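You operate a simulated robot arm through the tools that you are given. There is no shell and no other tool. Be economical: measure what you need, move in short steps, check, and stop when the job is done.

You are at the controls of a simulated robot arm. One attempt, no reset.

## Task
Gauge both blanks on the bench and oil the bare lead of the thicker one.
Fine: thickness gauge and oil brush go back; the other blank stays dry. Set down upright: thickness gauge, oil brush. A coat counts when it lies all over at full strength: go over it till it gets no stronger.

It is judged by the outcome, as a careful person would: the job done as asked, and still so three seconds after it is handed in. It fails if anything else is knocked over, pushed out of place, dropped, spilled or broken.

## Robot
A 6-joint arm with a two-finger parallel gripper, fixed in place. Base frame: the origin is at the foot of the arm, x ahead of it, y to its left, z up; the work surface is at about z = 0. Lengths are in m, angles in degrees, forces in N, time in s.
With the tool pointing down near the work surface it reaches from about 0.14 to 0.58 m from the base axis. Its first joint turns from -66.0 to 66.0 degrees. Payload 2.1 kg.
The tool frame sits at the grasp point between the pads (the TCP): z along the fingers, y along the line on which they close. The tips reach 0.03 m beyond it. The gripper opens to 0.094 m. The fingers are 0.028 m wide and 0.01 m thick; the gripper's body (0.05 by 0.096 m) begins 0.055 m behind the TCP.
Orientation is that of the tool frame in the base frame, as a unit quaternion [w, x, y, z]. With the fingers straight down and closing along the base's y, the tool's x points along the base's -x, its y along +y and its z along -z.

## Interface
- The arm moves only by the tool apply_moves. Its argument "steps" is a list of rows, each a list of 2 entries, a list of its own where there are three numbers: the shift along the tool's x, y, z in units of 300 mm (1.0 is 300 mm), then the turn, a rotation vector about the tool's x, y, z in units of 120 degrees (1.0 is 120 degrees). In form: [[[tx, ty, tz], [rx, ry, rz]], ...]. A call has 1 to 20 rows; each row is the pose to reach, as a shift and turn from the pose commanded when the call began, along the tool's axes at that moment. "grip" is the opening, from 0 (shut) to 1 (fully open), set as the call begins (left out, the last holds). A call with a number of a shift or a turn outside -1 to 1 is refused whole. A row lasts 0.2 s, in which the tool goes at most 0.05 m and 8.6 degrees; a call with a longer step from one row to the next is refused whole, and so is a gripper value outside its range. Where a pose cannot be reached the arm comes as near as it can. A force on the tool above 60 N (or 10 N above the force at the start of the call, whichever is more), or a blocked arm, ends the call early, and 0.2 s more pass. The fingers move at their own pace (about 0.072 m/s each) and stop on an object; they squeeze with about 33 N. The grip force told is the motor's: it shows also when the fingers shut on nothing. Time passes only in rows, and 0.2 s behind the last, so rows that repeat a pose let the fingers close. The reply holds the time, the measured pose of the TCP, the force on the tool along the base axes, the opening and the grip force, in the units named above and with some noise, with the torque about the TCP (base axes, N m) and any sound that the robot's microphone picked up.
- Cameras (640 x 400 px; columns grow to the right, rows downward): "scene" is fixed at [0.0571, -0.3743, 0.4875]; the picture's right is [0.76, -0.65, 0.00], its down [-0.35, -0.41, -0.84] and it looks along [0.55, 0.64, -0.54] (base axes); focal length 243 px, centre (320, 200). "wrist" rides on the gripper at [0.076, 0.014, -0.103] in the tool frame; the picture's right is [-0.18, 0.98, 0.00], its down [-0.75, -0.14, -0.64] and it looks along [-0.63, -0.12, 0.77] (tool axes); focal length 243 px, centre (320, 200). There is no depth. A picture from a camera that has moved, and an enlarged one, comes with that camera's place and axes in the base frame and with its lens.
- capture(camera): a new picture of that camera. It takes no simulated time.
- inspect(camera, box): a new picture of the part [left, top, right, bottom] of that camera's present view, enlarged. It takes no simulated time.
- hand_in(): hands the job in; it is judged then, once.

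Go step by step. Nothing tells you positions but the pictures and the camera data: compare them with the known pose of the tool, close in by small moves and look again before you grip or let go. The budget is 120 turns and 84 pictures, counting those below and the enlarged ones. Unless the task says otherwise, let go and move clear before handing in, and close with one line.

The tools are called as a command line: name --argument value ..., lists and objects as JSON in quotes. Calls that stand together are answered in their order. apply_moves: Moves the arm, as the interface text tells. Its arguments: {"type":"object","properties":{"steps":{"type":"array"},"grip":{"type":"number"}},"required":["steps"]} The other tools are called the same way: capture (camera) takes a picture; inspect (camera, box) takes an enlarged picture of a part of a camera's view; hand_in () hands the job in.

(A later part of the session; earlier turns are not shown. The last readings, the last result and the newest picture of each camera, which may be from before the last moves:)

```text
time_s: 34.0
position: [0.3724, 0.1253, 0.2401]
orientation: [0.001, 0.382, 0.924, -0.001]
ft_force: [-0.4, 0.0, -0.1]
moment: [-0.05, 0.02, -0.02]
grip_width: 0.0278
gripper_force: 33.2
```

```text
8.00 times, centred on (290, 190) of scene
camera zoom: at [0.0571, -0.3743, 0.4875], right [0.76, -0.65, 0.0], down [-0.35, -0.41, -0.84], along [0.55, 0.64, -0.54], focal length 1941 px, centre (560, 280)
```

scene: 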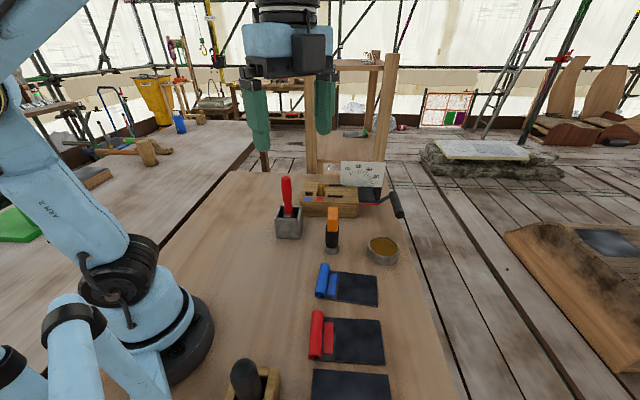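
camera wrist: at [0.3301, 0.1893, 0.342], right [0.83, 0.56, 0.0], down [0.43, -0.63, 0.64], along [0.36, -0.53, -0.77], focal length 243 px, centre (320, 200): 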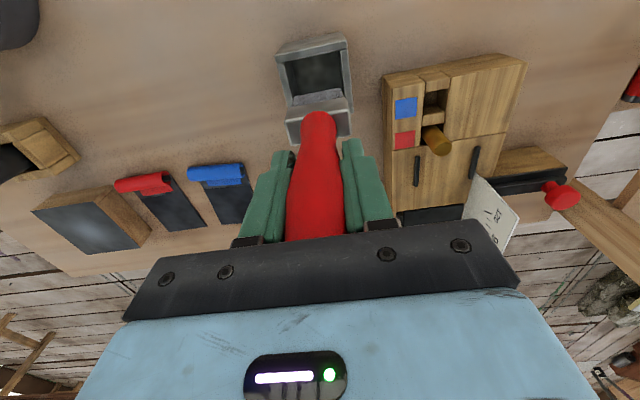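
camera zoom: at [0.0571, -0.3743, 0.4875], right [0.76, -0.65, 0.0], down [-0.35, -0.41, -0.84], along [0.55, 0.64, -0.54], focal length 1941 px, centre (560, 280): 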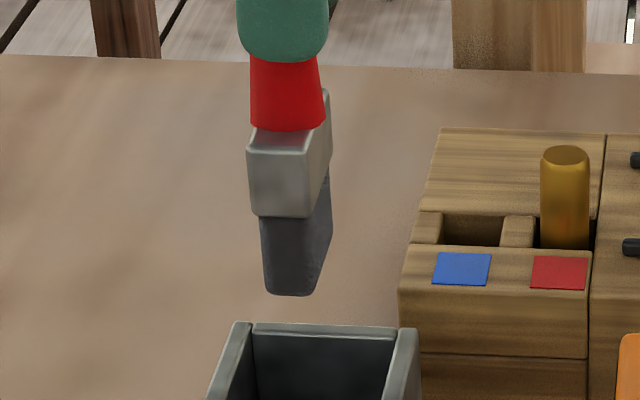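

It's a flat brush with grey bristles, about 125 mm below the TCP. Next I carry it high over to the oil tin, centred near (0.50, -0.117).

apply_moves --steps '[[[0, 0, -0.1], [0, 0, 0]], [[0, 0, -0.2], [0, 0, 0]], [[-0.145, -0.045, -0.2], [0, 0, 0]], [[-0.29, -0.09, -0.2], [0, 0, 0]], [[-0.436, -0.135, -0.2], [0, 0, 0]], [[-0.58, -0.18, -0.2], [0, 0, 0]], [[-0.726, -0.225, -0.2], [0, 0, 0]], [[-0.872, -0.269, -0.2], [0, 0, 0]], [[-0.872, -0.269, -0.1], [0, 0, 0]], [[-0.872, -0.269, -0.05], [0, 0, 0]], [[-0.872, -0.269, -0.05], [0, 0, 0]]]'

capture --camera "wrist"

inspect --camera "scene" --box '[310, 140, 450, 280]'

```text
time_s: 36.4
position: [0.4997, -0.1171, 0.2563]
orientation: [0.001, 0.382, 0.924, 0.0]
ft_force: [-0.7, 0.6, -0.5]
moment: [-0.01, 0.0, -0.01]
grip_width: 0.0277
gripper_force: 32.8
```

```text
41 pictures are left
camera wrist: at [0.4556, -0.0536, 0.3581], right [0.83, 0.56, 0.0], down [0.43, -0.63, 0.64], along [0.36, -0.53, -0.77], focal length 243 px, centre (320, 200)
```

wrist: 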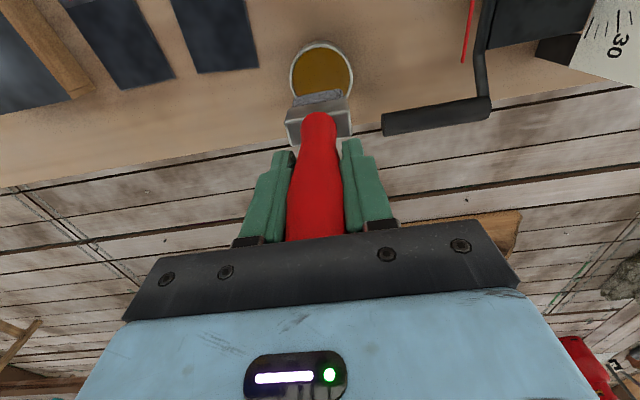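

```text
2.86 times, centred on (380, 210) of scene
camera zoom: at [0.0571, -0.3743, 0.4875], right [0.76, -0.65, 0.0], down [-0.35, -0.41, -0.84], along [0.55, 0.64, -0.54], focal length 693 px, centre (149, 171)
```

zoom: 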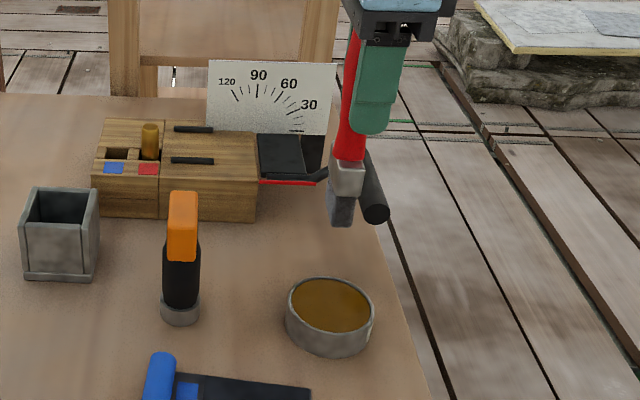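

The brush hangs just about over the tin. I'll shift 5 mm toward the tin centre and dip to tip z≈0.015.

apply_moves --steps '[[[0.017, 0, 0.0], [0, 0, 0]], [[0.017, 0, 0.12], [0, 0, 0]], [[0.017, 0, 0.24], [0, 0, 0]], [[0.017, 0, 0.32], [0, 0, 0]], [[0.017, 0, 0.36], [0, 0, 0]], [[0.017, 0, 0.385], [0, 0, 0]], [[0.017, 0, 0.385], [0, 0, 0]]]'

inspect --camera "scene" --box '[340, 200, 430, 280]'

```text
time_s: 37.8
position: [0.4937, -0.1131, 0.1494]
orientation: [0.0, 0.383, 0.924, -0.001]
ft_force: [0.8, 0.2, 17.1]
moment: [0.17, -0.18, -0.01]
grip_width: 0.0272
gripper_force: 32.8
stopped in row 6: the force on the tool passed its limit at 82 N (the readings are from after the stop); the commanded pose is now the measured one
```

```text
5.00 times, centred on (385, 240) of scene
camera zoom: at [0.057, -0.3743, 0.4875], right [0.76, -0.65, 0.0], down [-0.35, -0.41, -0.84], along [0.55, 0.64, -0.54], focal length 1213 px, centre (-5, 0)
```

zoom: 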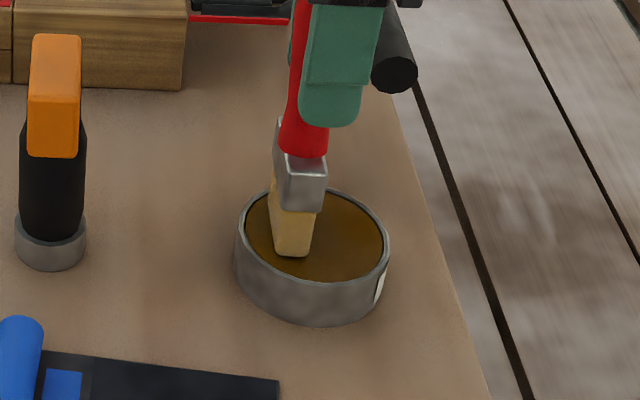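

The bristles have turned oil-coloured, so the brush is loaded, though the contact was harder than planned. I'll lift and check tilt, slip and the tin.

apply_moves --steps '[[[0, 0, -0.02], [0, 0, 0]], [[0, 0, -0.1], [0, 0, 0]], [[0, 0, -0.2], [0, 0, 0]], [[0, 0, -0.3], [0, 0, 0]], [[0, 0, -0.3], [0, 0, 0]]]'

inspect --camera "scene" --box '[310, 140, 450, 280]'

capture --camera "wrist"

```text
time_s: 39.0
position: [0.4953, -0.113, 0.2383]
orientation: [0.0, 0.382, 0.924, -0.001]
ft_force: [0.8, 0.1, -0.9]
moment: [0.01, 0.01, 0.01]
grip_width: 0.0271
gripper_force: 33.1
```

```text
2.86 times, centred on (380, 210) of scene
camera zoom: at [0.0571, -0.3743, 0.4875], right [0.76, -0.65, 0.0], down [-0.35, -0.41, -0.84], along [0.55, 0.64, -0.54], focal length 693 px, centre (149, 171)
```

zoom: 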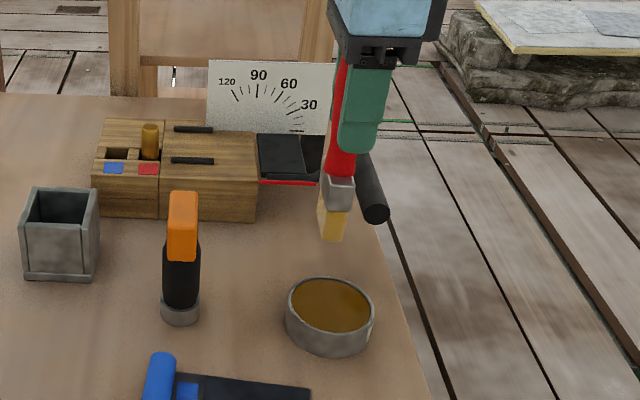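

```text
37 pictures are left
camera wrist: at [0.4522, -0.0486, 0.3403], right [0.83, 0.56, 0.0], down [0.43, -0.63, 0.64], along [0.36, -0.53, -0.77], focal length 243 px, centre (320, 200)
```

wrist: 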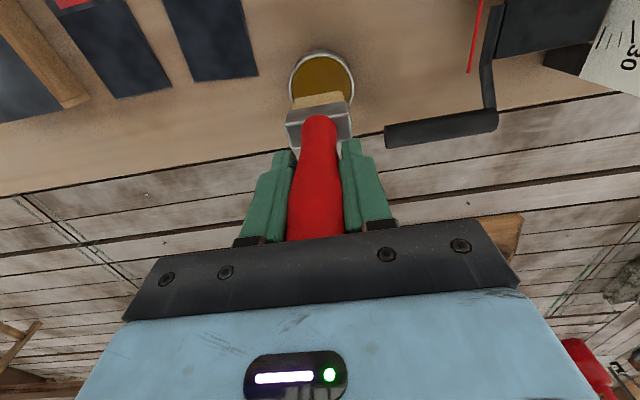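

The tin hasn't moved and the brush is loaded with its tip about 118 mm below the TCP. I'll go round the outside of the blue blank to hover over the red one.

apply_moves --steps '[[[-0.057, -0.143, 0], [0, 0, 0]], [[-0.113, -0.286, 0], [0, 0, 0]], [[-0.17, -0.429, 0], [0, 0, 0]], [[-0.071, -0.517, 0], [0, 0, 0]], [[0.028, -0.606, 0], [0, 0, 0]], [[0.127, -0.694, 0], [0, 0, 0]], [[0.226, -0.782, 0], [0, 0, 0]], [[0.226, -0.782, 0.1], [0, 0, 0]], [[0.226, -0.782, 0.19], [0, 0, 0]], [[0.226, -0.782, 0.19], [0, 0, 0]]]'

capture --camera "wrist"

inspect --camera "scene" --box '[290, 270, 410, 400]'

```text
time_s: 41.2
position: [0.2841, -0.2307, 0.1797]
orientation: [0.0, 0.383, 0.924, -0.001]
ft_force: [0.2, 0.2, -0.8]
moment: [0.04, 0.01, -0.01]
grip_width: 0.0271
gripper_force: 33.1
```

```text
36 pictures are left
camera wrist: at [0.2402, -0.1661, 0.282], right [0.83, 0.56, 0.0], down [0.43, -0.63, 0.64], along [0.36, -0.53, -0.77], focal length 243 px, centre (320, 200)
```

wrist: 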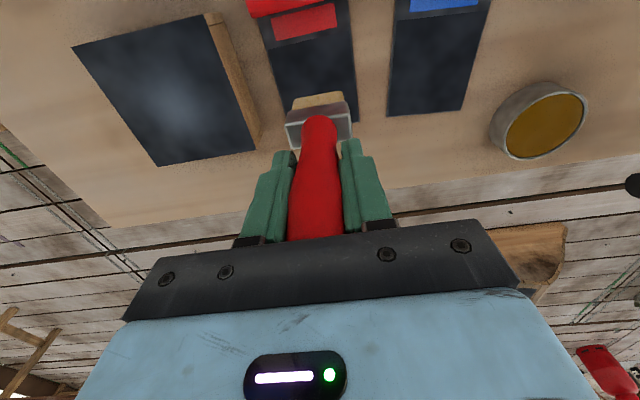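

```text
3.08 times, centred on (350, 335) of scene
camera zoom: at [0.0571, -0.3743, 0.4875], right [0.76, -0.65, 0.0], down [-0.35, -0.41, -0.84], along [0.55, 0.64, -0.54], focal length 747 px, centre (228, -215)
```

zoom: 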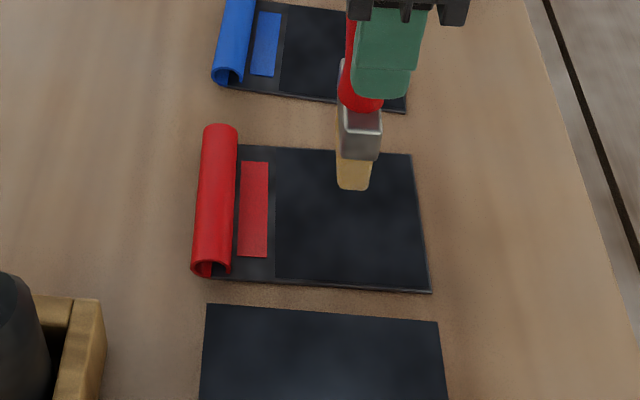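

The bare area is about 84 x 86 mm, centred at (0.282, -0.232), and the bristles hang close to it. I'll descend gently at the centre to find the contact height.

apply_moves --steps '[[[-0.012, -0.007, 0.08], [0, 0, 0]], [[-0.012, -0.007, 0.16], [0, 0, 0]], [[-0.012, -0.007, 0.18], [0, 0, 0]], [[-0.012, -0.007, 0.188], [0, 0, 0]], [[-0.012, -0.007, 0.188], [0, 0, 0]]]'

inspect --camera "scene" --box '[290, 270, 410, 400]'

```text
time_s: 42.4
position: [0.2823, -0.2339, 0.1248]
orientation: [0.0, 0.383, 0.924, -0.001]
ft_force: [-0.3, -0.4, -0.4]
moment: [0.02, -0.01, -0.01]
grip_width: 0.0269
gripper_force: 33.0
```

```text
3.08 times, centred on (350, 335) of scene
camera zoom: at [0.0571, -0.3743, 0.4875], right [0.76, -0.65, 0.0], down [-0.35, -0.41, -0.84], along [0.55, 0.64, -0.54], focal length 747 px, centre (228, -215)
```

zoom: 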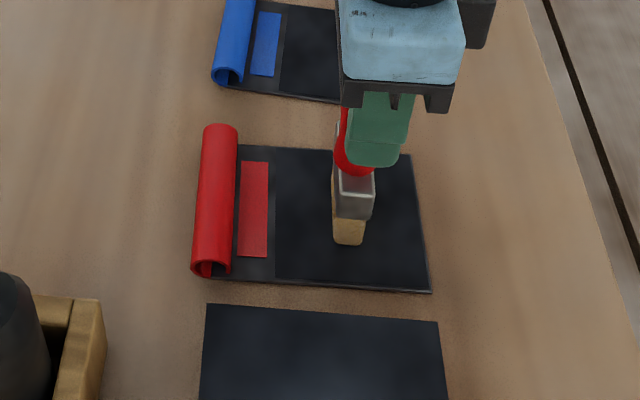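

Not touching yet; I'll lower millimetre by millimetre.

apply_moves --steps '[[[0, 0, 0.003], [0, 0, 0]], [[0, 0, 0.006], [0, 0, 0]], [[0, 0, 0.006], [0, 0, 0]]]'

apply_moves --steps '[[[0, 0, 0.003], [0, 0, 0]], [[0, 0, 0.005], [0, 0, 0]], [[0, 0, 0.005], [0, 0, 0]]]'

```text
time_s: 43.2
position: [0.2827, -0.2348, 0.124]
orientation: [-0.001, 0.383, 0.924, 0.0]
ft_force: [0.1, 4.6, 17.7]
moment: [0.47, -0.18, 0.03]
grip_width: 0.0266
gripper_force: 33.2
```

```text
time_s: 44.0
position: [0.2829, -0.2351, 0.1232]
orientation: [-0.001, 0.383, 0.924, -0.001]
ft_force: [0.5, 7.5, 46.2]
moment: [0.92, -0.05, 0.0]
grip_width: 0.0272
gripper_force: 33.4
```

That's firmer than needed. I'll back off about 2 mm and check.

apply_moves --steps '[[[0, 0, -0.006], [0, 0, 0]], [[0, 0, -0.006], [0, 0, 0]]]'

inspect --camera "scene" --box '[310, 290, 410, 380]'

```text
time_s: 44.6
position: [0.2825, -0.2362, 0.1233]
orientation: [0.0, 0.384, 0.923, -0.002]
ft_force: [-0.3, 0.2, -0.5]
moment: [0.03, -0.02, 0.01]
grip_width: 0.027
gripper_force: 33.3
```

```text
4.44 times, centred on (360, 335) of scene
camera zoom: at [0.0571, -0.3744, 0.4875], right [0.76, -0.65, 0.0], down [-0.35, -0.41, -0.84], along [0.55, 0.64, -0.54], focal length 1078 px, centre (142, -400)
```

zoom: 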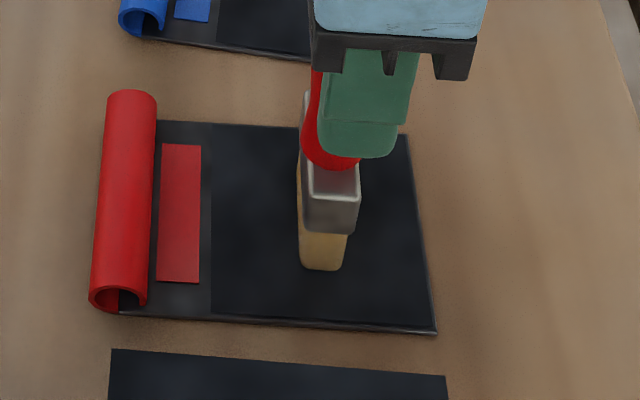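

Just clear now, so contact is only a fraction of a millimetre lower. I'll brush the centre lane back and forth lightly and see what mark it leaves.

apply_moves --steps '[[[0.06, 0, -0.01], [0, 0, 0]], [[0.11, 0, -0.01], [0, 0, 0]], [[0.11, 0, 0.0035], [0, 0, 0]], [[0.055, 0, 0.0035], [0, 0, 0]], [[0, 0, 0.0035], [0, 0, 0]], [[-0.055, 0, 0.0035], [0, 0, 0]], [[-0.11, 0, 0.0035], [0, 0, 0]], [[-0.055, 0, 0.0035], [0, 0, 0]], [[0, 0, 0.0035], [0, 0, 0]], [[0.055, 0, 0.0035], [0, 0, 0]], [[0.11, 0, 0.0035], [0, 0, 0]], [[0.11, 0, 0.0035], [0, 0, 0]]]'

inspect --camera "scene" --box '[310, 290, 410, 380]'

```text
time_s: 47.2
position: [0.2615, -0.2126, 0.1233]
orientation: [0.0, 0.382, 0.924, -0.001]
ft_force: [6.0, -6.9, 31.3]
moment: [-0.49, -0.77, 0.02]
grip_width: 0.0269
gripper_force: 33.0
```

```text
4.44 times, centred on (360, 335) of scene
camera zoom: at [0.057, -0.3743, 0.4876], right [0.76, -0.65, 0.0], down [-0.35, -0.41, -0.84], along [0.55, 0.64, -0.54], focal length 1078 px, centre (142, -400)
```

zoom: 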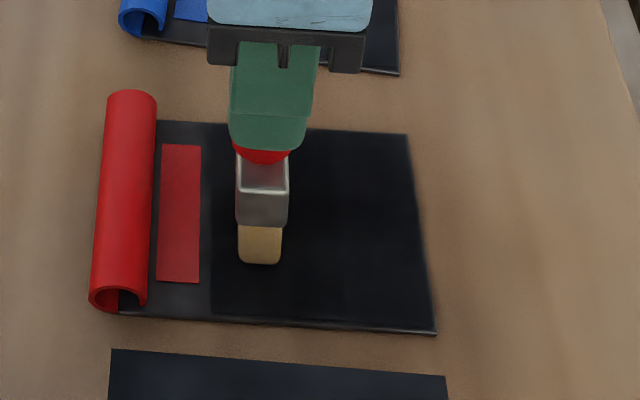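

The centre lane is visibly darker and the sheet hasn't moved. Next I'll brush the near-side and far-side lanes with a little less pressure and full length.

apply_moves --steps '[[[0.03, 0, -0.0015], [0, 0, 0]], [[0.03, -0.04, -0.0015], [0, 0, 0]], [[0.03, -0.073, -0.0015], [0, 0, 0]], [[-0.03, -0.073, -0.0015], [0, 0, 0]], [[-0.09, -0.073, -0.0015], [0, 0, 0]], [[-0.15, -0.073, -0.0015], [0, 0, 0]], [[-0.205, -0.073, -0.0015], [0, 0, 0]], [[-0.205, -0.073, -0.0015], [0, 0, 0]], [[-0.15, -0.073, -0.0015], [0, 0, 0]], [[-0.09, -0.073, -0.0015], [0, 0, 0]], [[-0.03, -0.073, -0.0015], [0, 0, 0]], [[0.03, -0.073, -0.0015], [0, 0, 0]], [[0.03, -0.073, -0.0015], [0, 0, 0]]]'

inspect --camera "scene" --box '[310, 290, 410, 380]'

```text
time_s: 50.0
position: [0.2365, -0.2215, 0.1233]
orientation: [0.001, 0.382, 0.924, -0.001]
ft_force: [7.3, -6.1, 26.0]
moment: [-0.46, -0.89, -0.04]
grip_width: 0.0268
gripper_force: 33.0
```

```text
4.44 times, centred on (360, 335) of scene
camera zoom: at [0.057, -0.3743, 0.4875], right [0.76, -0.65, 0.0], down [-0.35, -0.41, -0.84], along [0.55, 0.64, -0.54], focal length 1078 px, centre (142, -400)
```

zoom: 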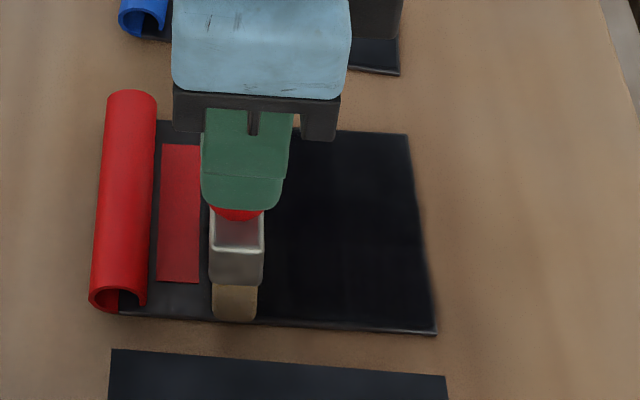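

The near lane is coated, right up to the edge. Now the other side lane; the bristles are getting paler, so I'll watch whether it needs another dip.

apply_moves --steps '[[[0, 0.05, 0], [0, 0, 0]], [[0, 0.1, 0], [0, 0, 0]], [[0, 0.148, 0], [0, 0, 0]], [[-0.06, 0.148, 0], [0, 0, 0]], [[-0.12, 0.148, 0], [0, 0, 0]], [[-0.18, 0.148, 0], [0, 0, 0]], [[-0.235, 0.148, 0], [0, 0, 0]], [[-0.235, 0.148, 0], [0, 0, 0]], [[-0.18, 0.148, 0], [0, 0, 0]], [[-0.12, 0.148, 0], [0, 0, 0]], [[-0.06, 0.148, 0], [0, 0, 0]], [[0, 0.148, 0], [0, 0, 0]], [[0, 0.148, -0.03], [0, 0, 0]], [[0, 0.148, -0.15], [0, 0, 0]], [[-0.1, 0.148, -0.3], [0, 0, 0]], [[-0.23, 0.148, -0.4], [0, 0, 0]], [[-0.36, 0.148, -0.4], [0, 0, 0]], [[-0.36, 0.148, -0.4], [0, 0, 0]]]'

inspect --camera "scene" --box '[300, 260, 410, 380]'

capture --camera "scene"

```text
refused: row 15 steps farther than a row can; nothing moved
```

```text
3.33 times, centred on (355, 320) of scene
camera zoom: at [0.057, -0.3743, 0.4875], right [0.76, -0.65, 0.0], down [-0.35, -0.41, -0.84], along [0.55, 0.64, -0.54], focal length 809 px, centre (203, -200)
```

zoom: 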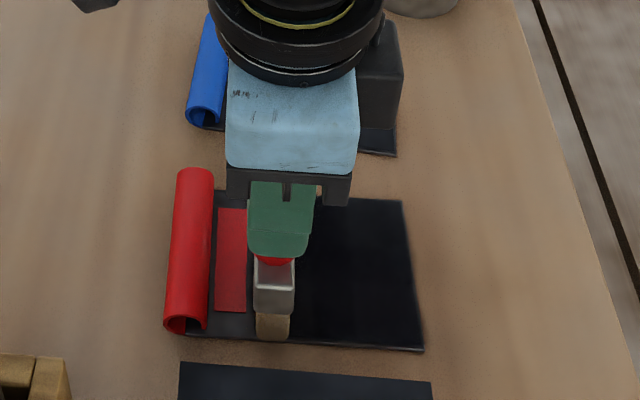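

```text
29 pictures are left
```

scene: 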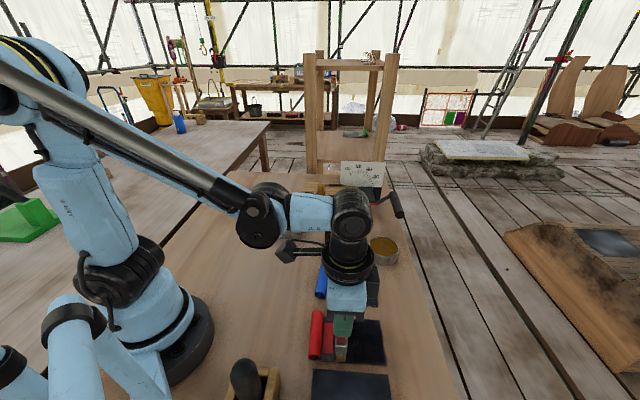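

One row was too long, so nothing moved. Re-sending with shorter lift steps.

apply_moves --steps '[[[0, 0.05, 0], [0, 0, 0]], [[0, 0.1, 0], [0, 0, 0]], [[0, 0.148, 0], [0, 0, 0]], [[-0.06, 0.148, 0], [0, 0, 0]], [[-0.12, 0.148, 0], [0, 0, 0]], [[-0.18, 0.148, 0], [0, 0, 0]], [[-0.235, 0.148, 0], [0, 0, 0]], [[-0.235, 0.148, 0], [0, 0, 0]], [[-0.18, 0.148, 0], [0, 0, 0]], [[-0.12, 0.148, 0], [0, 0, 0]], [[-0.06, 0.148, 0], [0, 0, 0]], [[0, 0.148, 0], [0, 0, 0]], [[0, 0.148, 0], [0, 0, 0]]]'

apply_moves --steps '[[[0, 0, -0.1], [0, 0, 0]], [[-0.05, -0.05, -0.2], [0, 0, 0]], [[-0.15, -0.1, -0.25], [0, 0, 0]], [[-0.27, -0.12, -0.28], [0, 0, 0]], [[-0.4, -0.12, -0.28], [0, 0, 0]], [[-0.5, -0.12, -0.28], [0, 0, 0]], [[-0.5, -0.12, -0.28], [0, 0, 0]]]'

inspect --camera "scene" --box '[300, 240, 440, 380]'

```text
time_s: 51.3
position: [0.299, -0.2182, 0.1229]
orientation: [-0.006, 0.383, 0.924, 0.002]
ft_force: [1.2, 1.5, 19.6]
moment: [0.12, -0.02, -0.01]
grip_width: 0.0271
gripper_force: 33.2
stopped in row 6: the force on the tool passed its limit at 64 N (the readings are from after the stop); the commanded pose is now the measured one
```

```text
time_s: 52.9
position: [0.3813, -0.352, 0.2056]
orientation: [-0.005, 0.383, 0.924, 0.002]
ft_force: [0.2, 0.1, -0.5]
moment: [-0.03, -0.03, 0.02]
grip_width: 0.0271
gripper_force: 33.3
```

```text
2.86 times, centred on (370, 310) of scene
camera zoom: at [0.0571, -0.3744, 0.4875], right [0.76, -0.65, 0.0], down [-0.35, -0.41, -0.84], along [0.55, 0.64, -0.54], focal length 693 px, centre (177, -114)
```

zoom: 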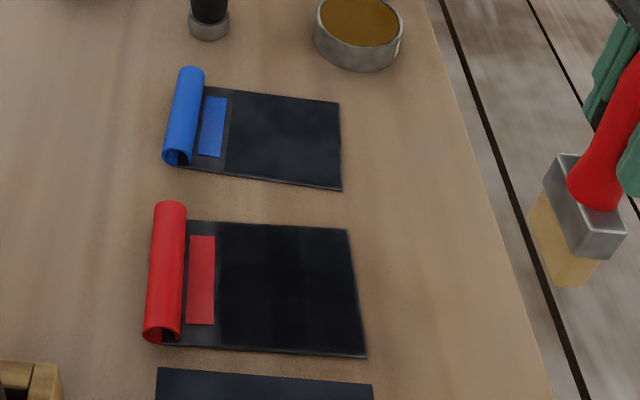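

The sheet hasn't shifted. I'll look closely at the coat.

inspect --camera "scene" --box '[325, 310, 395, 370]'

```text
6.67 times, centred on (360, 340) of scene
camera zoom: at [0.0571, -0.3744, 0.4875], right [0.76, -0.65, 0.0], down [-0.35, -0.41, -0.84], along [0.55, 0.64, -0.54], focal length 1618 px, centre (53, -733)
```

zoom: 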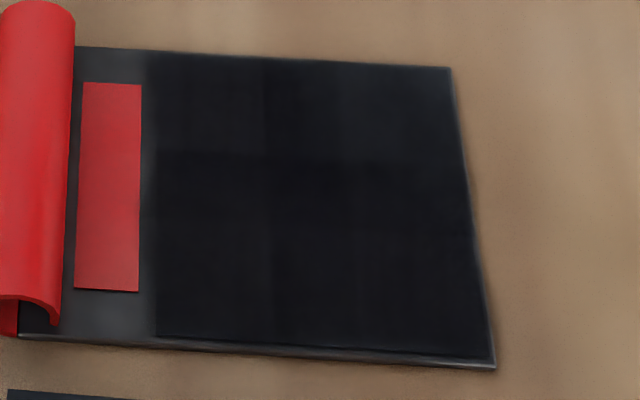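

Every part has been touched, but the far-side lane is weaker. The bristles are still oil-coloured, so I'll go back over that lane, more lightly pressed.

apply_moves --steps '[[[0.15, 0.04, 0], [0, 0, 0]], [[0.3, 0.08, 0], [0, 0, 0]], [[0.44, 0.12, 0.05], [0, 0, 0]], [[0.5, 0.12, 0.15], [0, 0, 0]], [[0.5, 0.12, 0.24], [0, 0, 0]], [[0.5, 0.12, 0.277], [0, 0, 0]], [[0.57, 0.12, 0.277], [0, 0, 0]], [[0.63, 0.12, 0.277], [0, 0, 0]], [[0.63, 0.12, 0.277], [0, 0, 0]], [[0.57, 0.12, 0.277], [0, 0, 0]], [[0.51, 0.12, 0.277], [0, 0, 0]], [[0.45, 0.12, 0.277], [0, 0, 0]], [[0.39, 0.12, 0.277], [0, 0, 0]], [[0.39, 0.12, 0.277], [0, 0, 0]], [[0.45, 0.12, 0.277], [0, 0, 0]], [[0.51, 0.12, 0.277], [0, 0, 0]], [[0.57, 0.12, 0.277], [0, 0, 0]], [[0.63, 0.12, 0.277], [0, 0, 0]], [[0.63, 0.12, 0.277], [0, 0, 0]]]'

```text
time_s: 56.9
position: [0.2707, -0.1931, 0.1245]
orientation: [-0.005, 0.383, 0.924, 0.002]
ft_force: [2.9, -1.4, 8.4]
moment: [-0.24, -0.38, 0.0]
grip_width: 0.0269
gripper_force: 33.0
```

Light contact at 8 N. Now a full serpentine over all three lanes.

apply_moves --steps '[[[-0.06, 0, 0], [0, 0, 0]], [[-0.12, 0, 0], [0, 0, 0]], [[-0.18, 0, 0], [0, 0, 0]], [[-0.24, 0, 0], [0, 0, 0]], [[-0.24, -0.04, 0], [0, 0, 0]], [[-0.24, -0.076, 0], [0, 0, 0]], [[-0.18, -0.076, 0], [0, 0, 0]], [[-0.12, -0.076, 0], [0, 0, 0]], [[-0.06, -0.076, 0], [0, 0, 0]], [[0, -0.076, 0], [0, 0, 0]], [[0, -0.115, 0], [0, 0, 0]], [[0, -0.152, 0], [0, 0, 0]], [[-0.06, -0.152, 0], [0, 0, 0]], [[-0.12, -0.152, 0], [0, 0, 0]], [[-0.18, -0.152, 0], [0, 0, 0]], [[-0.24, -0.152, 0], [0, 0, 0]], [[-0.24, -0.152, 0], [0, 0, 0]]]'

inspect --camera "scene" --box '[325, 310, 395, 370]'

```text
time_s: 60.5
position: [0.2887, -0.2757, 0.1224]
orientation: [-0.007, 0.383, 0.924, 0.002]
ft_force: [-11.8, 6.7, 54.3]
moment: [1.06, 1.52, 0.05]
grip_width: 0.0271
gripper_force: 33.2
```

```text
6.67 times, centred on (360, 340) of scene
camera zoom: at [0.0569, -0.3742, 0.4876], right [0.76, -0.65, 0.0], down [-0.35, -0.41, -0.84], along [0.55, 0.64, -0.54], focal length 1618 px, centre (53, -733)
```

zoom: 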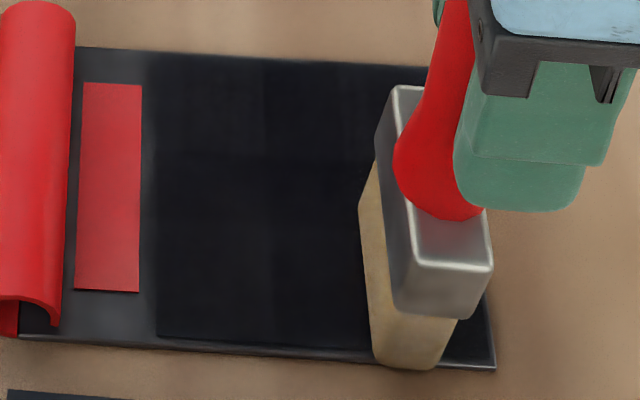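

The force rose at the far end because the tool got a slight 0.6° tilt after the earlier stop. I'll ease off, take out the tilt and check.

apply_moves --steps '[[[0, 0, -0.008], [0, -0.005, 0]], [[0, 0, -0.008], [0, -0.005, 0]]]'

```text
time_s: 61.1
position: [0.2909, -0.2747, 0.1249]
orientation: [0.001, 0.383, 0.924, 0.0]
ft_force: [0.6, -0.3, -0.6]
moment: [0.01, 0.02, -0.01]
grip_width: 0.0271
gripper_force: 33.3
```

Level again and just clear. The tip lags about 10 mm short of the far edge, so I'll extend this lane outward and serpentine back.

apply_moves --steps '[[[-0.035, 0, 0.0], [0, 0, 0]], [[-0.035, 0, 0.004], [0, 0, 0]], [[-0.035, 0, 0.004], [0, 0, 0]]]'

inspect --camera "scene" --box '[325, 310, 395, 370]'

```text
time_s: 61.9
position: [0.2969, -0.281, 0.124]
orientation: [-0.001, 0.383, 0.924, 0.001]
ft_force: [-2.3, 3.4, 45.8]
moment: [0.52, 0.41, 0.0]
grip_width: 0.0271
gripper_force: 32.6
```

```text
6.67 times, centred on (360, 340) of scene
camera zoom: at [0.057, -0.3742, 0.4876], right [0.76, -0.65, 0.0], down [-0.35, -0.41, -0.84], along [0.55, 0.64, -0.54], focal length 1618 px, centre (53, -733)
```

zoom: 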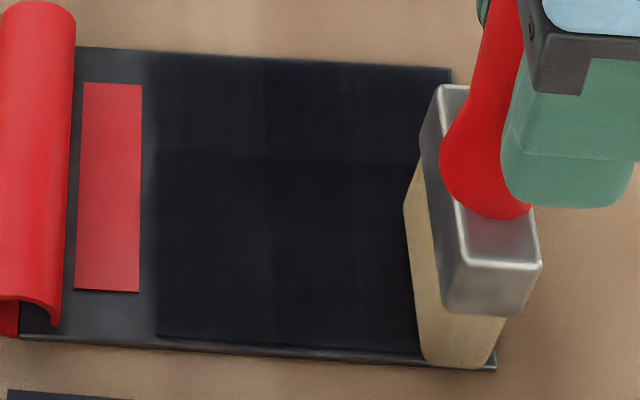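

The far edge is covered now, but at 46 N. I'll ease the pressure and serpentine back over all lanes.

apply_moves --steps '[[[0, 0, -0.0025], [0, 0, 0]], [[0.065, 0, -0.0025], [0, 0, 0]], [[0.13, 0, -0.0025], [0, 0, 0]], [[0.195, 0, -0.0025], [0, 0, 0]], [[0.26, 0, -0.0025], [0, 0, 0]], [[0.26, 0.038, -0.0025], [0, 0, 0]], [[0.26, 0.076, -0.0025], [0, 0, 0]], [[0.195, 0.076, -0.0025], [0, 0, 0]], [[0.13, 0.076, -0.0025], [0, 0, 0]], [[0.065, 0.076, -0.0025], [0, 0, 0]], [[0, 0.076, -0.0025], [0, 0, 0]], [[0, 0.115, -0.0025], [0, 0, 0]], [[0, 0.152, -0.0025], [0, 0, 0]], [[0.065, 0.152, -0.0025], [0, 0, 0]], [[0.13, 0.152, -0.0025], [0, 0, 0]], [[0.195, 0.152, -0.0025], [0, 0, 0]], [[0.26, 0.152, -0.0025], [0, 0, 0]], [[0.26, 0.152, -0.0025], [0, 0, 0]]]'

inspect --camera "scene" --box '[325, 310, 395, 370]'

```text
time_s: 65.7
position: [0.2737, -0.1964, 0.1235]
orientation: [0.0, 0.383, 0.924, 0.0]
ft_force: [4.3, -3.4, 33.6]
moment: [-0.45, -0.57, -0.06]
grip_width: 0.0272
gripper_force: 33.2
```

```text
6.67 times, centred on (360, 340) of scene
camera zoom: at [0.057, -0.3743, 0.4876], right [0.76, -0.65, 0.0], down [-0.35, -0.41, -0.84], along [0.55, 0.64, -0.54], focal length 1618 px, centre (53, -733)
```

zoom: 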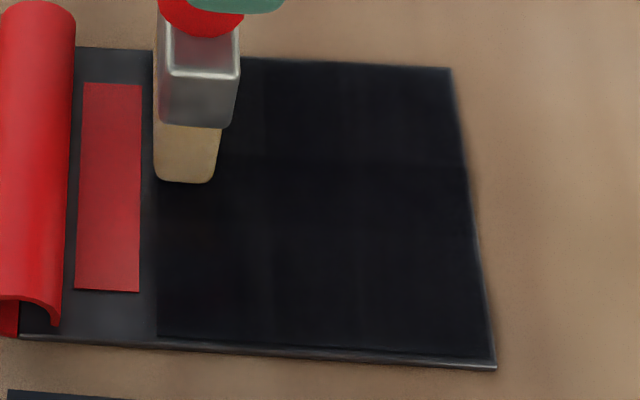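

The brush reaches the line properly and the coat is darkening. Another two passes on the far-side lane, then back through the others.

apply_moves --steps '[[[0, 0.004, -0.001], [0, 0, 0]], [[-0.065, 0.004, -0.001], [0, 0, 0]], [[-0.13, 0.004, -0.001], [0, 0, 0]], [[-0.195, 0.004, -0.001], [0, 0, 0]], [[-0.265, 0.004, -0.001], [0, 0, 0]], [[-0.265, 0.004, -0.001], [0, 0, 0]], [[-0.195, 0.004, -0.001], [0, 0, 0]], [[-0.13, 0.004, -0.001], [0, 0, 0]], [[-0.065, 0.004, -0.001], [0, 0, 0]], [[0, 0.004, -0.001], [0, 0, 0]], [[0, -0.04, -0.001], [0, 0, 0]], [[0, -0.076, -0.001], [0, 0, 0]], [[-0.065, -0.076, -0.001], [0, 0, 0]], [[-0.13, -0.076, -0.001], [0, 0, 0]], [[-0.195, -0.076, -0.001], [0, 0, 0]], [[-0.265, -0.076, -0.001], [0, 0, 0]], [[-0.265, -0.115, -0.001], [0, 0, 0]], [[-0.265, -0.152, -0.001], [0, 0, 0]], [[-0.265, -0.152, -0.001], [0, 0, 0]]]'

apply_moves --steps '[[[0.065, 0, 0], [0, 0, 0]], [[0.13, 0, 0], [0, 0, 0]], [[0.195, 0, 0], [0, 0, 0]], [[0.26, 0, 0], [0, 0, 0]], [[0.195, 0, 0], [0, 0, 0]], [[0.13, 0, 0], [0, 0, 0]], [[0.065, 0, 0], [0, 0, 0]], [[0, 0, 0], [0, 0, 0]], [[0, 0, -0.03], [0, 0, 0]], [[-0.05, 0, -0.15], [0, 0, 0]], [[-0.15, 0, -0.25], [0, 0, 0]], [[-0.25, 0, -0.28], [0, 0, 0]], [[-0.25, 0, -0.28], [0, 0, 0]]]'

inspect --camera "scene" --box '[325, 300, 415, 380]'

```text
time_s: 69.7
position: [0.2984, -0.2847, 0.1233]
orientation: [-0.001, 0.383, 0.924, 0.0]
ft_force: [1.2, 2.4, 8.4]
moment: [0.32, -0.21, -0.02]
grip_width: 0.0272
gripper_force: 32.7
```

```text
time_s: 72.5
position: [0.3537, -0.3365, 0.2088]
orientation: [-0.001, 0.383, 0.924, 0.0]
ft_force: [0.0, -0.1, -1.6]
moment: [-0.02, 0.03, 0.02]
grip_width: 0.0268
gripper_force: 32.7
```

```text
5.00 times, centred on (370, 340) of scene
camera zoom: at [0.0571, -0.3744, 0.4875], right [0.76, -0.65, 0.0], down [-0.35, -0.41, -0.84], along [0.55, 0.64, -0.54], focal length 1213 px, centre (70, -500)
```

zoom: 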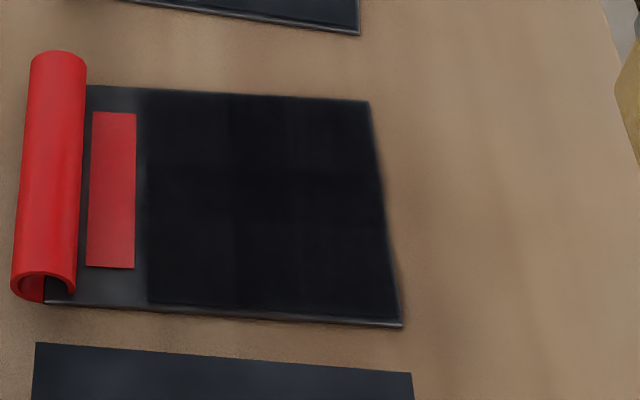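

The coat now looks nearly uniform. I'll check how much oil the brush still carries and look for leftover weak patches.

inspect --camera "scene" --box '[340, 220, 480, 380]'

inspect --camera "scene" --box '[340, 315, 390, 365]'

```text
2.50 times, centred on (410, 300) of scene
camera zoom: at [0.0571, -0.3744, 0.4875], right [0.76, -0.65, 0.0], down [-0.35, -0.41, -0.84], along [0.55, 0.64, -0.54], focal length 607 px, centre (95, -50)
```

zoom: 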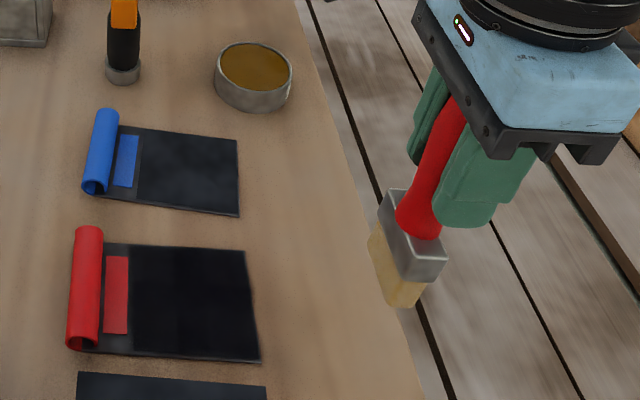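

```text
8.00 times, centred on (365, 340) of scene
camera zoom: at [0.0571, -0.3744, 0.4875], right [0.76, -0.65, 0.0], down [-0.35, -0.41, -0.84], along [0.55, 0.64, -0.54], focal length 1941 px, centre (-40, -920)
```

zoom: 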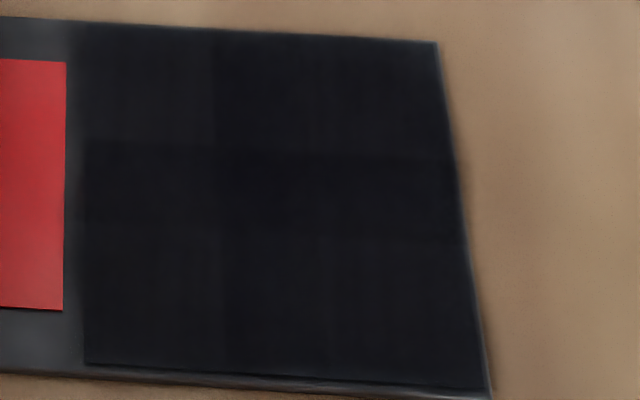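

Slight lightness remains near the line. I'll do another full serpentine with half-lane overlaps.

apply_moves --steps '[[[0.1, 0, 0.03], [0, 0, 0]], [[0.2, 0, 0.13], [0, 0, 0]], [[0.25, 0, 0.25], [0, 0, 0]], [[0.25, 0, 0.28], [0, 0, 0]], [[0.315, 0, 0.28], [0, 0, 0]], [[0.38, 0, 0.28], [0, 0, 0]], [[0.445, 0, 0.28], [0, 0, 0]], [[0.515, 0, 0.28], [0, 0, 0]], [[0.515, 0, 0.28], [0, 0, 0]], [[0.515, 0.04, 0.28], [0, 0, 0]], [[0.445, 0.04, 0.28], [0, 0, 0]], [[0.38, 0.04, 0.28], [0, 0, 0]], [[0.315, 0.04, 0.28], [0, 0, 0]], [[0.25, 0.04, 0.28], [0, 0, 0]], [[0.25, 0.076, 0.28], [0, 0, 0]], [[0.315, 0.076, 0.28], [0, 0, 0]], [[0.38, 0.076, 0.28], [0, 0, 0]], [[0.445, 0.076, 0.28], [0, 0, 0]], [[0.515, 0.076, 0.28], [0, 0, 0]], [[0.515, 0.076, 0.28], [0, 0, 0]]]'

apply_moves --steps '[[[0, 0.04, 0], [0, 0, 0]], [[-0.065, 0.04, 0], [0, 0, 0]], [[-0.13, 0.04, 0], [0, 0, 0]], [[-0.195, 0.04, 0], [0, 0, 0]], [[-0.265, 0.04, 0], [0, 0, 0]], [[-0.265, 0.08, 0], [0, 0, 0]], [[-0.195, 0.08, 0], [0, 0, 0]], [[-0.13, 0.08, 0], [0, 0, 0]], [[-0.065, 0.08, 0], [0, 0, 0]], [[0, 0.08, 0], [0, 0, 0]], [[0, 0.08, 0], [0, 0, 0]], [[-0.065, 0.08, 0], [0, 0, 0]], [[-0.13, 0.08, 0], [0, 0, 0]], [[-0.195, 0.08, 0], [0, 0, 0]], [[-0.265, 0.08, 0], [0, 0, 0]], [[-0.265, 0.08, 0], [0, 0, 0]]]'

apply_moves --steps '[[[0, 0, -0.03], [0, 0, 0]], [[0, 0, -0.15], [0, 0, 0]], [[-0.05, -0.12, -0.22], [0, 0, 0]], [[-0.15, -0.2, -0.28], [0, 0, 0]], [[-0.28, -0.2, -0.28], [0, 0, 0]], [[-0.28, -0.2, -0.28], [0, 0, 0]]]'

inspect --camera "scene" --box '[340, 315, 390, 365]'

```text
time_s: 76.7
position: [0.2573, -0.2114, 0.1253]
orientation: [-0.001, 0.382, 0.924, 0.0]
ft_force: [0.2, 0.3, -1.3]
moment: [-0.02, 0.03, -0.02]
grip_width: 0.027
gripper_force: 32.7
```

```text
time_s: 80.1
position: [0.3308, -0.2519, 0.1258]
orientation: [-0.001, 0.382, 0.924, 0.0]
ft_force: [0.2, -0.4, -1.0]
moment: [-0.02, -0.02, -0.03]
grip_width: 0.0271
gripper_force: 33.2
```

```text
time_s: 81.5
position: [0.349, -0.3504, 0.2099]
orientation: [-0.001, 0.383, 0.924, 0.001]
ft_force: [0.1, 0.2, -0.6]
moment: [0.01, 0.0, 0.0]
grip_width: 0.027
gripper_force: 33.2
```

```text
8.00 times, centred on (365, 340) of scene
camera zoom: at [0.0571, -0.3744, 0.4875], right [0.76, -0.65, 0.0], down [-0.35, -0.41, -0.84], along [0.55, 0.64, -0.54], focal length 1941 px, centre (-40, -920)
```

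zoom: 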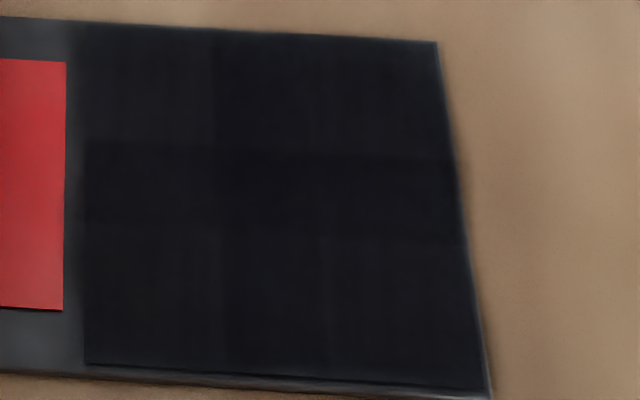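

That pass hovered just above the sheet (no force), so it didn't count. I'll go back and find contact again on the far-side lane.

apply_moves --steps '[[[0.15, 0.2, 0], [0, 0, 0]], [[0.27, 0.2, 0.07], [0, 0, 0]], [[0.29, 0.2, 0.2], [0, 0, 0]], [[0.29, 0.2, 0.275], [0, 0, 0]], [[0.29, 0.2, 0.282], [0, 0, 0]], [[0.29, 0.2, 0.282], [0, 0, 0]]]'

apply_moves --steps '[[[0, 0, 0.001], [0, 0, 0]], [[0, 0, 0.002], [0, 0, 0]], [[0, 0, 0.002], [0, 0, 0]]]'

```text
refused: row 1 steps farther than a row can; nothing moved
```

```text
time_s: 82.3
position: [0.3485, -0.3513, 0.2086]
orientation: [0.0, 0.383, 0.924, 0.0]
ft_force: [0.2, 0.8, -1.5]
moment: [-0.04, -0.02, -0.01]
grip_width: 0.0268
gripper_force: 33.2
```

The first move was refused for step length; re-sending it.

apply_moves --steps '[[[0.1, 0.1, 0], [0, 0, 0]], [[0.2, 0.2, 0], [0, 0, 0]], [[0.29, 0.2, 0.08], [0, 0, 0]], [[0.29, 0.2, 0.2], [0, 0, 0]], [[0.29, 0.2, 0.275], [0, 0, 0]], [[0.29, 0.2, 0.28], [0, 0, 0]], [[0.29, 0.2, 0.28], [0, 0, 0]]]'

apply_moves --steps '[[[0, 0, 0.001], [0, 0, 0]], [[0, 0, 0.002], [0, 0, 0]], [[0, 0, 0.002], [0, 0, 0]]]'

```text
time_s: 83.9
position: [0.3308, -0.2466, 0.1246]
orientation: [-0.001, 0.383, 0.924, 0.0]
ft_force: [0.5, 0.2, 7.7]
moment: [0.16, -0.22, -0.01]
grip_width: 0.0268
gripper_force: 32.9
```

```text
time_s: 84.7
position: [0.33, -0.2465, 0.1245]
orientation: [0.0, 0.383, 0.924, -0.001]
ft_force: [2.9, 2.3, 16.1]
moment: [0.27, -0.33, -0.01]
grip_width: 0.0266
gripper_force: 33.4
```

Contact at 16 N. Sweeping the lanes from here.

apply_moves --steps '[[[0.065, 0, 0], [0, 0, 0]], [[0.13, 0, 0], [0, 0, 0]], [[0.195, 0, 0], [0, 0, 0]], [[0.265, 0, 0], [0, 0, 0]], [[0.265, 0, 0], [0, 0, 0]], [[0.195, 0, 0], [0, 0, 0]], [[0.13, 0, 0], [0, 0, 0]], [[0.065, 0, 0], [0, 0, 0]], [[0, 0, 0], [0, 0, 0]], [[0, -0.04, 0], [0, 0, 0]], [[0, -0.078, 0], [0, 0, 0]], [[0.065, -0.078, 0], [0, 0, 0]], [[0.13, -0.078, 0], [0, 0, 0]], [[0.195, -0.078, 0], [0, 0, 0]], [[0.265, -0.078, 0], [0, 0, 0]], [[0.265, -0.115, 0], [0, 0, 0]], [[0.265, -0.154, 0], [0, 0, 0]], [[0.265, -0.154, 0], [0, 0, 0]]]'

apply_moves --steps '[[[-0.065, 0, 0.001], [0, 0, 0]], [[-0.13, 0, 0.001], [0, 0, 0]], [[-0.195, 0, 0.001], [0, 0, 0]], [[-0.265, 0, 0.001], [0, 0, 0]], [[-0.265, 0, 0.001], [0, 0, 0]], [[-0.195, 0, 0.001], [0, 0, 0]], [[-0.13, 0, 0.001], [0, 0, 0]], [[-0.065, 0, 0.001], [0, 0, 0]], [[0, 0, 0.001], [0, 0, 0]], [[0, 0, 0.001], [0, 0, 0]]]'

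inspect --camera "scene" --box '[325, 310, 395, 370]'

```text
time_s: 88.5
position: [0.2398, -0.2211, 0.1234]
orientation: [0.0, 0.383, 0.924, 0.003]
ft_force: [9.2, 11.3, 47.4]
moment: [0.84, -0.59, -0.07]
grip_width: 0.0272
gripper_force: 32.9
```

```text
time_s: 90.7
position: [0.2403, -0.2235, 0.1244]
orientation: [0.0, 0.383, 0.924, 0.0]
ft_force: [1.4, -2.0, 4.4]
moment: [-0.24, -0.04, 0.01]
grip_width: 0.0274
gripper_force: 33.3
```

```text
6.67 times, centred on (360, 340) of scene
camera zoom: at [0.0571, -0.3743, 0.4875], right [0.76, -0.65, 0.0], down [-0.35, -0.41, -0.84], along [0.55, 0.64, -0.54], focal length 1618 px, centre (53, -733)
```

zoom: 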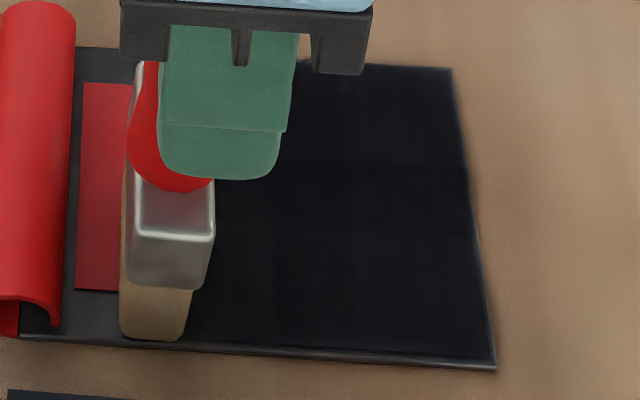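

The brush is now slightly past the line, so I'll limit that side. Lifting clear to judge the coat.

apply_moves --steps '[[[0, 0, -0.05], [0, 0, 0]], [[-0.05, 0, -0.18], [0, 0, 0]], [[-0.15, 0, -0.28], [0, 0, 0]], [[-0.3, 0, -0.28], [0, 0, 0]], [[-0.45, 0, -0.28], [0, 0, 0]], [[-0.55, 0, -0.28], [0, 0, 0]], [[-0.55, 0, -0.28], [0, 0, 0]]]'

inspect --camera "scene" --box '[340, 315, 390, 365]'

capture --camera "wrist"

```text
time_s: 92.3
position: [0.3577, -0.3413, 0.2087]
orientation: [-0.001, 0.383, 0.924, 0.002]
ft_force: [0.0, 0.0, -0.8]
moment: [0.0, 0.01, 0.03]
grip_width: 0.0272
gripper_force: 33.1
```

```text
8.00 times, centred on (365, 340) of scene
camera zoom: at [0.0571, -0.3744, 0.4875], right [0.76, -0.65, 0.0], down [-0.35, -0.41, -0.84], along [0.55, 0.64, -0.54], focal length 1941 px, centre (-40, -920)
```

zoom: 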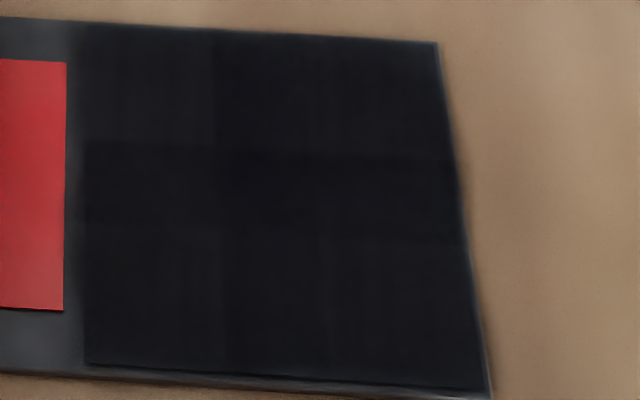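

```text
17 pictures are left
camera wrist: at [0.3145, -0.277, 0.3096], right [0.82, 0.57, 0.0], down [0.43, -0.63, 0.64], along [0.36, -0.53, -0.77], focal length 243 px, centre (320, 200)
```

wrist: 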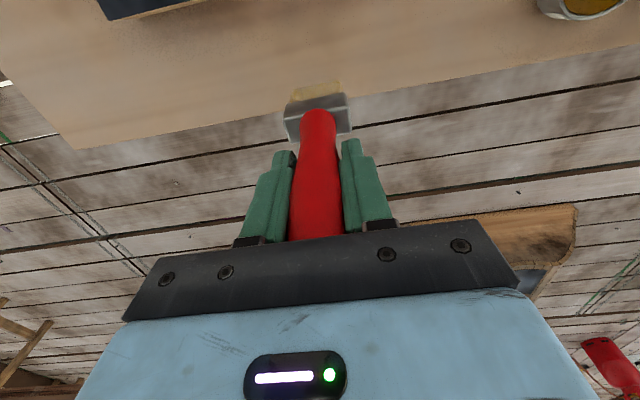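

No visible change, so either it's saturated or the brush has run low. I'll take a fresh, gentle dip to be sure.

apply_moves --steps '[[[0.036, 0.144, 0], [0, 0, 0]], [[0.071, 0.288, 0], [0, 0, 0]], [[0.107, 0.433, 0], [0, 0, 0]], [[0.143, 0.577, 0], [0, 0, 0]], [[0.178, 0.721, 0], [0, 0, 0]], [[0.214, 0.865, 0], [0, 0, 0]], [[0.214, 0.865, 0], [0, 0, 0]], [[0.214, 0.865, 0.1], [0, 0, 0]], [[0.214, 0.865, 0.17], [0, 0, 0]], [[0.214, 0.865, 0.18], [0, 0, 0]], [[0.214, 0.865, 0.18], [0, 0, 0]]]'

inspect --camera "scene" --box '[340, 200, 430, 280]'

```text
time_s: 94.7
position: [0.4924, -0.1129, 0.154]
orientation: [-0.002, 0.383, 0.924, 0.0]
ft_force: [-0.6, -0.1, -1.3]
moment: [-0.01, 0.01, 0.0]
grip_width: 0.0273
gripper_force: 32.6
```

```text
5.00 times, centred on (385, 240) of scene
camera zoom: at [0.0571, -0.3743, 0.4875], right [0.76, -0.65, 0.0], down [-0.35, -0.41, -0.84], along [0.55, 0.64, -0.54], focal length 1213 px, centre (-5, 0)
```

zoom: 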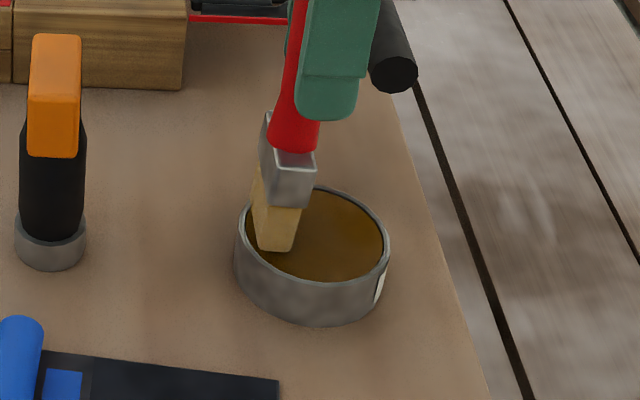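

The brush is left of centre in the tin, so I'll shift 13 mm inward and then lower gently.

apply_moves --steps '[[[-0.043, 0.0, 0], [0, 0, 0]], [[-0.043, 0.0, 0.006], [0, 0, 0]], [[-0.043, 0.0, 0.012], [0, 0, 0]], [[-0.043, 0.0, 0.012], [0, 0, 0]]]'

apply_moves --steps '[[[0, 0, 0.003], [0, 0, 0]], [[0, 0, 0.006], [0, 0, 0]], [[0, 0, 0.006], [0, 0, 0]]]'

```text
time_s: 95.7
position: [0.5019, -0.1209, 0.1505]
orientation: [0.0, 0.383, 0.924, 0.0]
ft_force: [-0.5, -0.3, 6.5]
moment: [-0.09, 0.12, 0.01]
grip_width: 0.0271
gripper_force: 32.8
```

```text
time_s: 96.5
position: [0.5029, -0.1213, 0.1501]
orientation: [0.0, 0.383, 0.924, 0.0]
ft_force: [-6.3, -1.5, 59.3]
moment: [0.03, 0.87, -0.03]
grip_width: 0.0271
gripper_force: 32.6
```

Dipped. Lifting, then going back round the blue blank to the red one.

apply_moves --steps '[[[0, 0, -0.08], [0, 0, 0]], [[0, 0, -0.2], [0, 0, 0]], [[-0.033, -0.154, -0.2], [0, 0, 0]], [[-0.066, -0.308, -0.2], [0, 0, 0]], [[-0.1, -0.462, -0.2], [0, 0, 0]], [[-0.132, -0.617, -0.2], [0, 0, 0]], [[-0.02, -0.67, -0.2], [0, 0, 0]], [[0.1, -0.703, -0.2], [0, 0, 0]], [[0.112, -0.703, -0.06], [0, 0, 0]], [[0.112, -0.703, 0.05], [0, 0, 0]], [[0.112, -0.703, 0.068], [0, 0, 0]], [[0.112, -0.703, 0.068], [0, 0, 0]]]'

inspect --camera "scene" --box '[325, 290, 415, 370]'

```text
time_s: 99.1
position: [0.3327, -0.2472, 0.1275]
orientation: [-0.001, 0.382, 0.924, 0.0]
ft_force: [0.7, -0.8, 0.1]
moment: [-0.01, -0.02, -0.06]
grip_width: 0.0267
gripper_force: 33.3
```

```text
5.00 times, centred on (370, 330) of scene
camera zoom: at [0.0571, -0.3743, 0.4875], right [0.76, -0.65, 0.0], down [-0.35, -0.41, -0.84], along [0.55, 0.64, -0.54], focal length 1213 px, centre (70, -450)
```

zoom: 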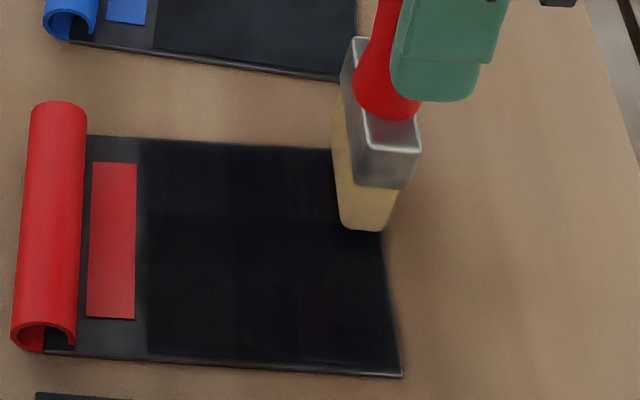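

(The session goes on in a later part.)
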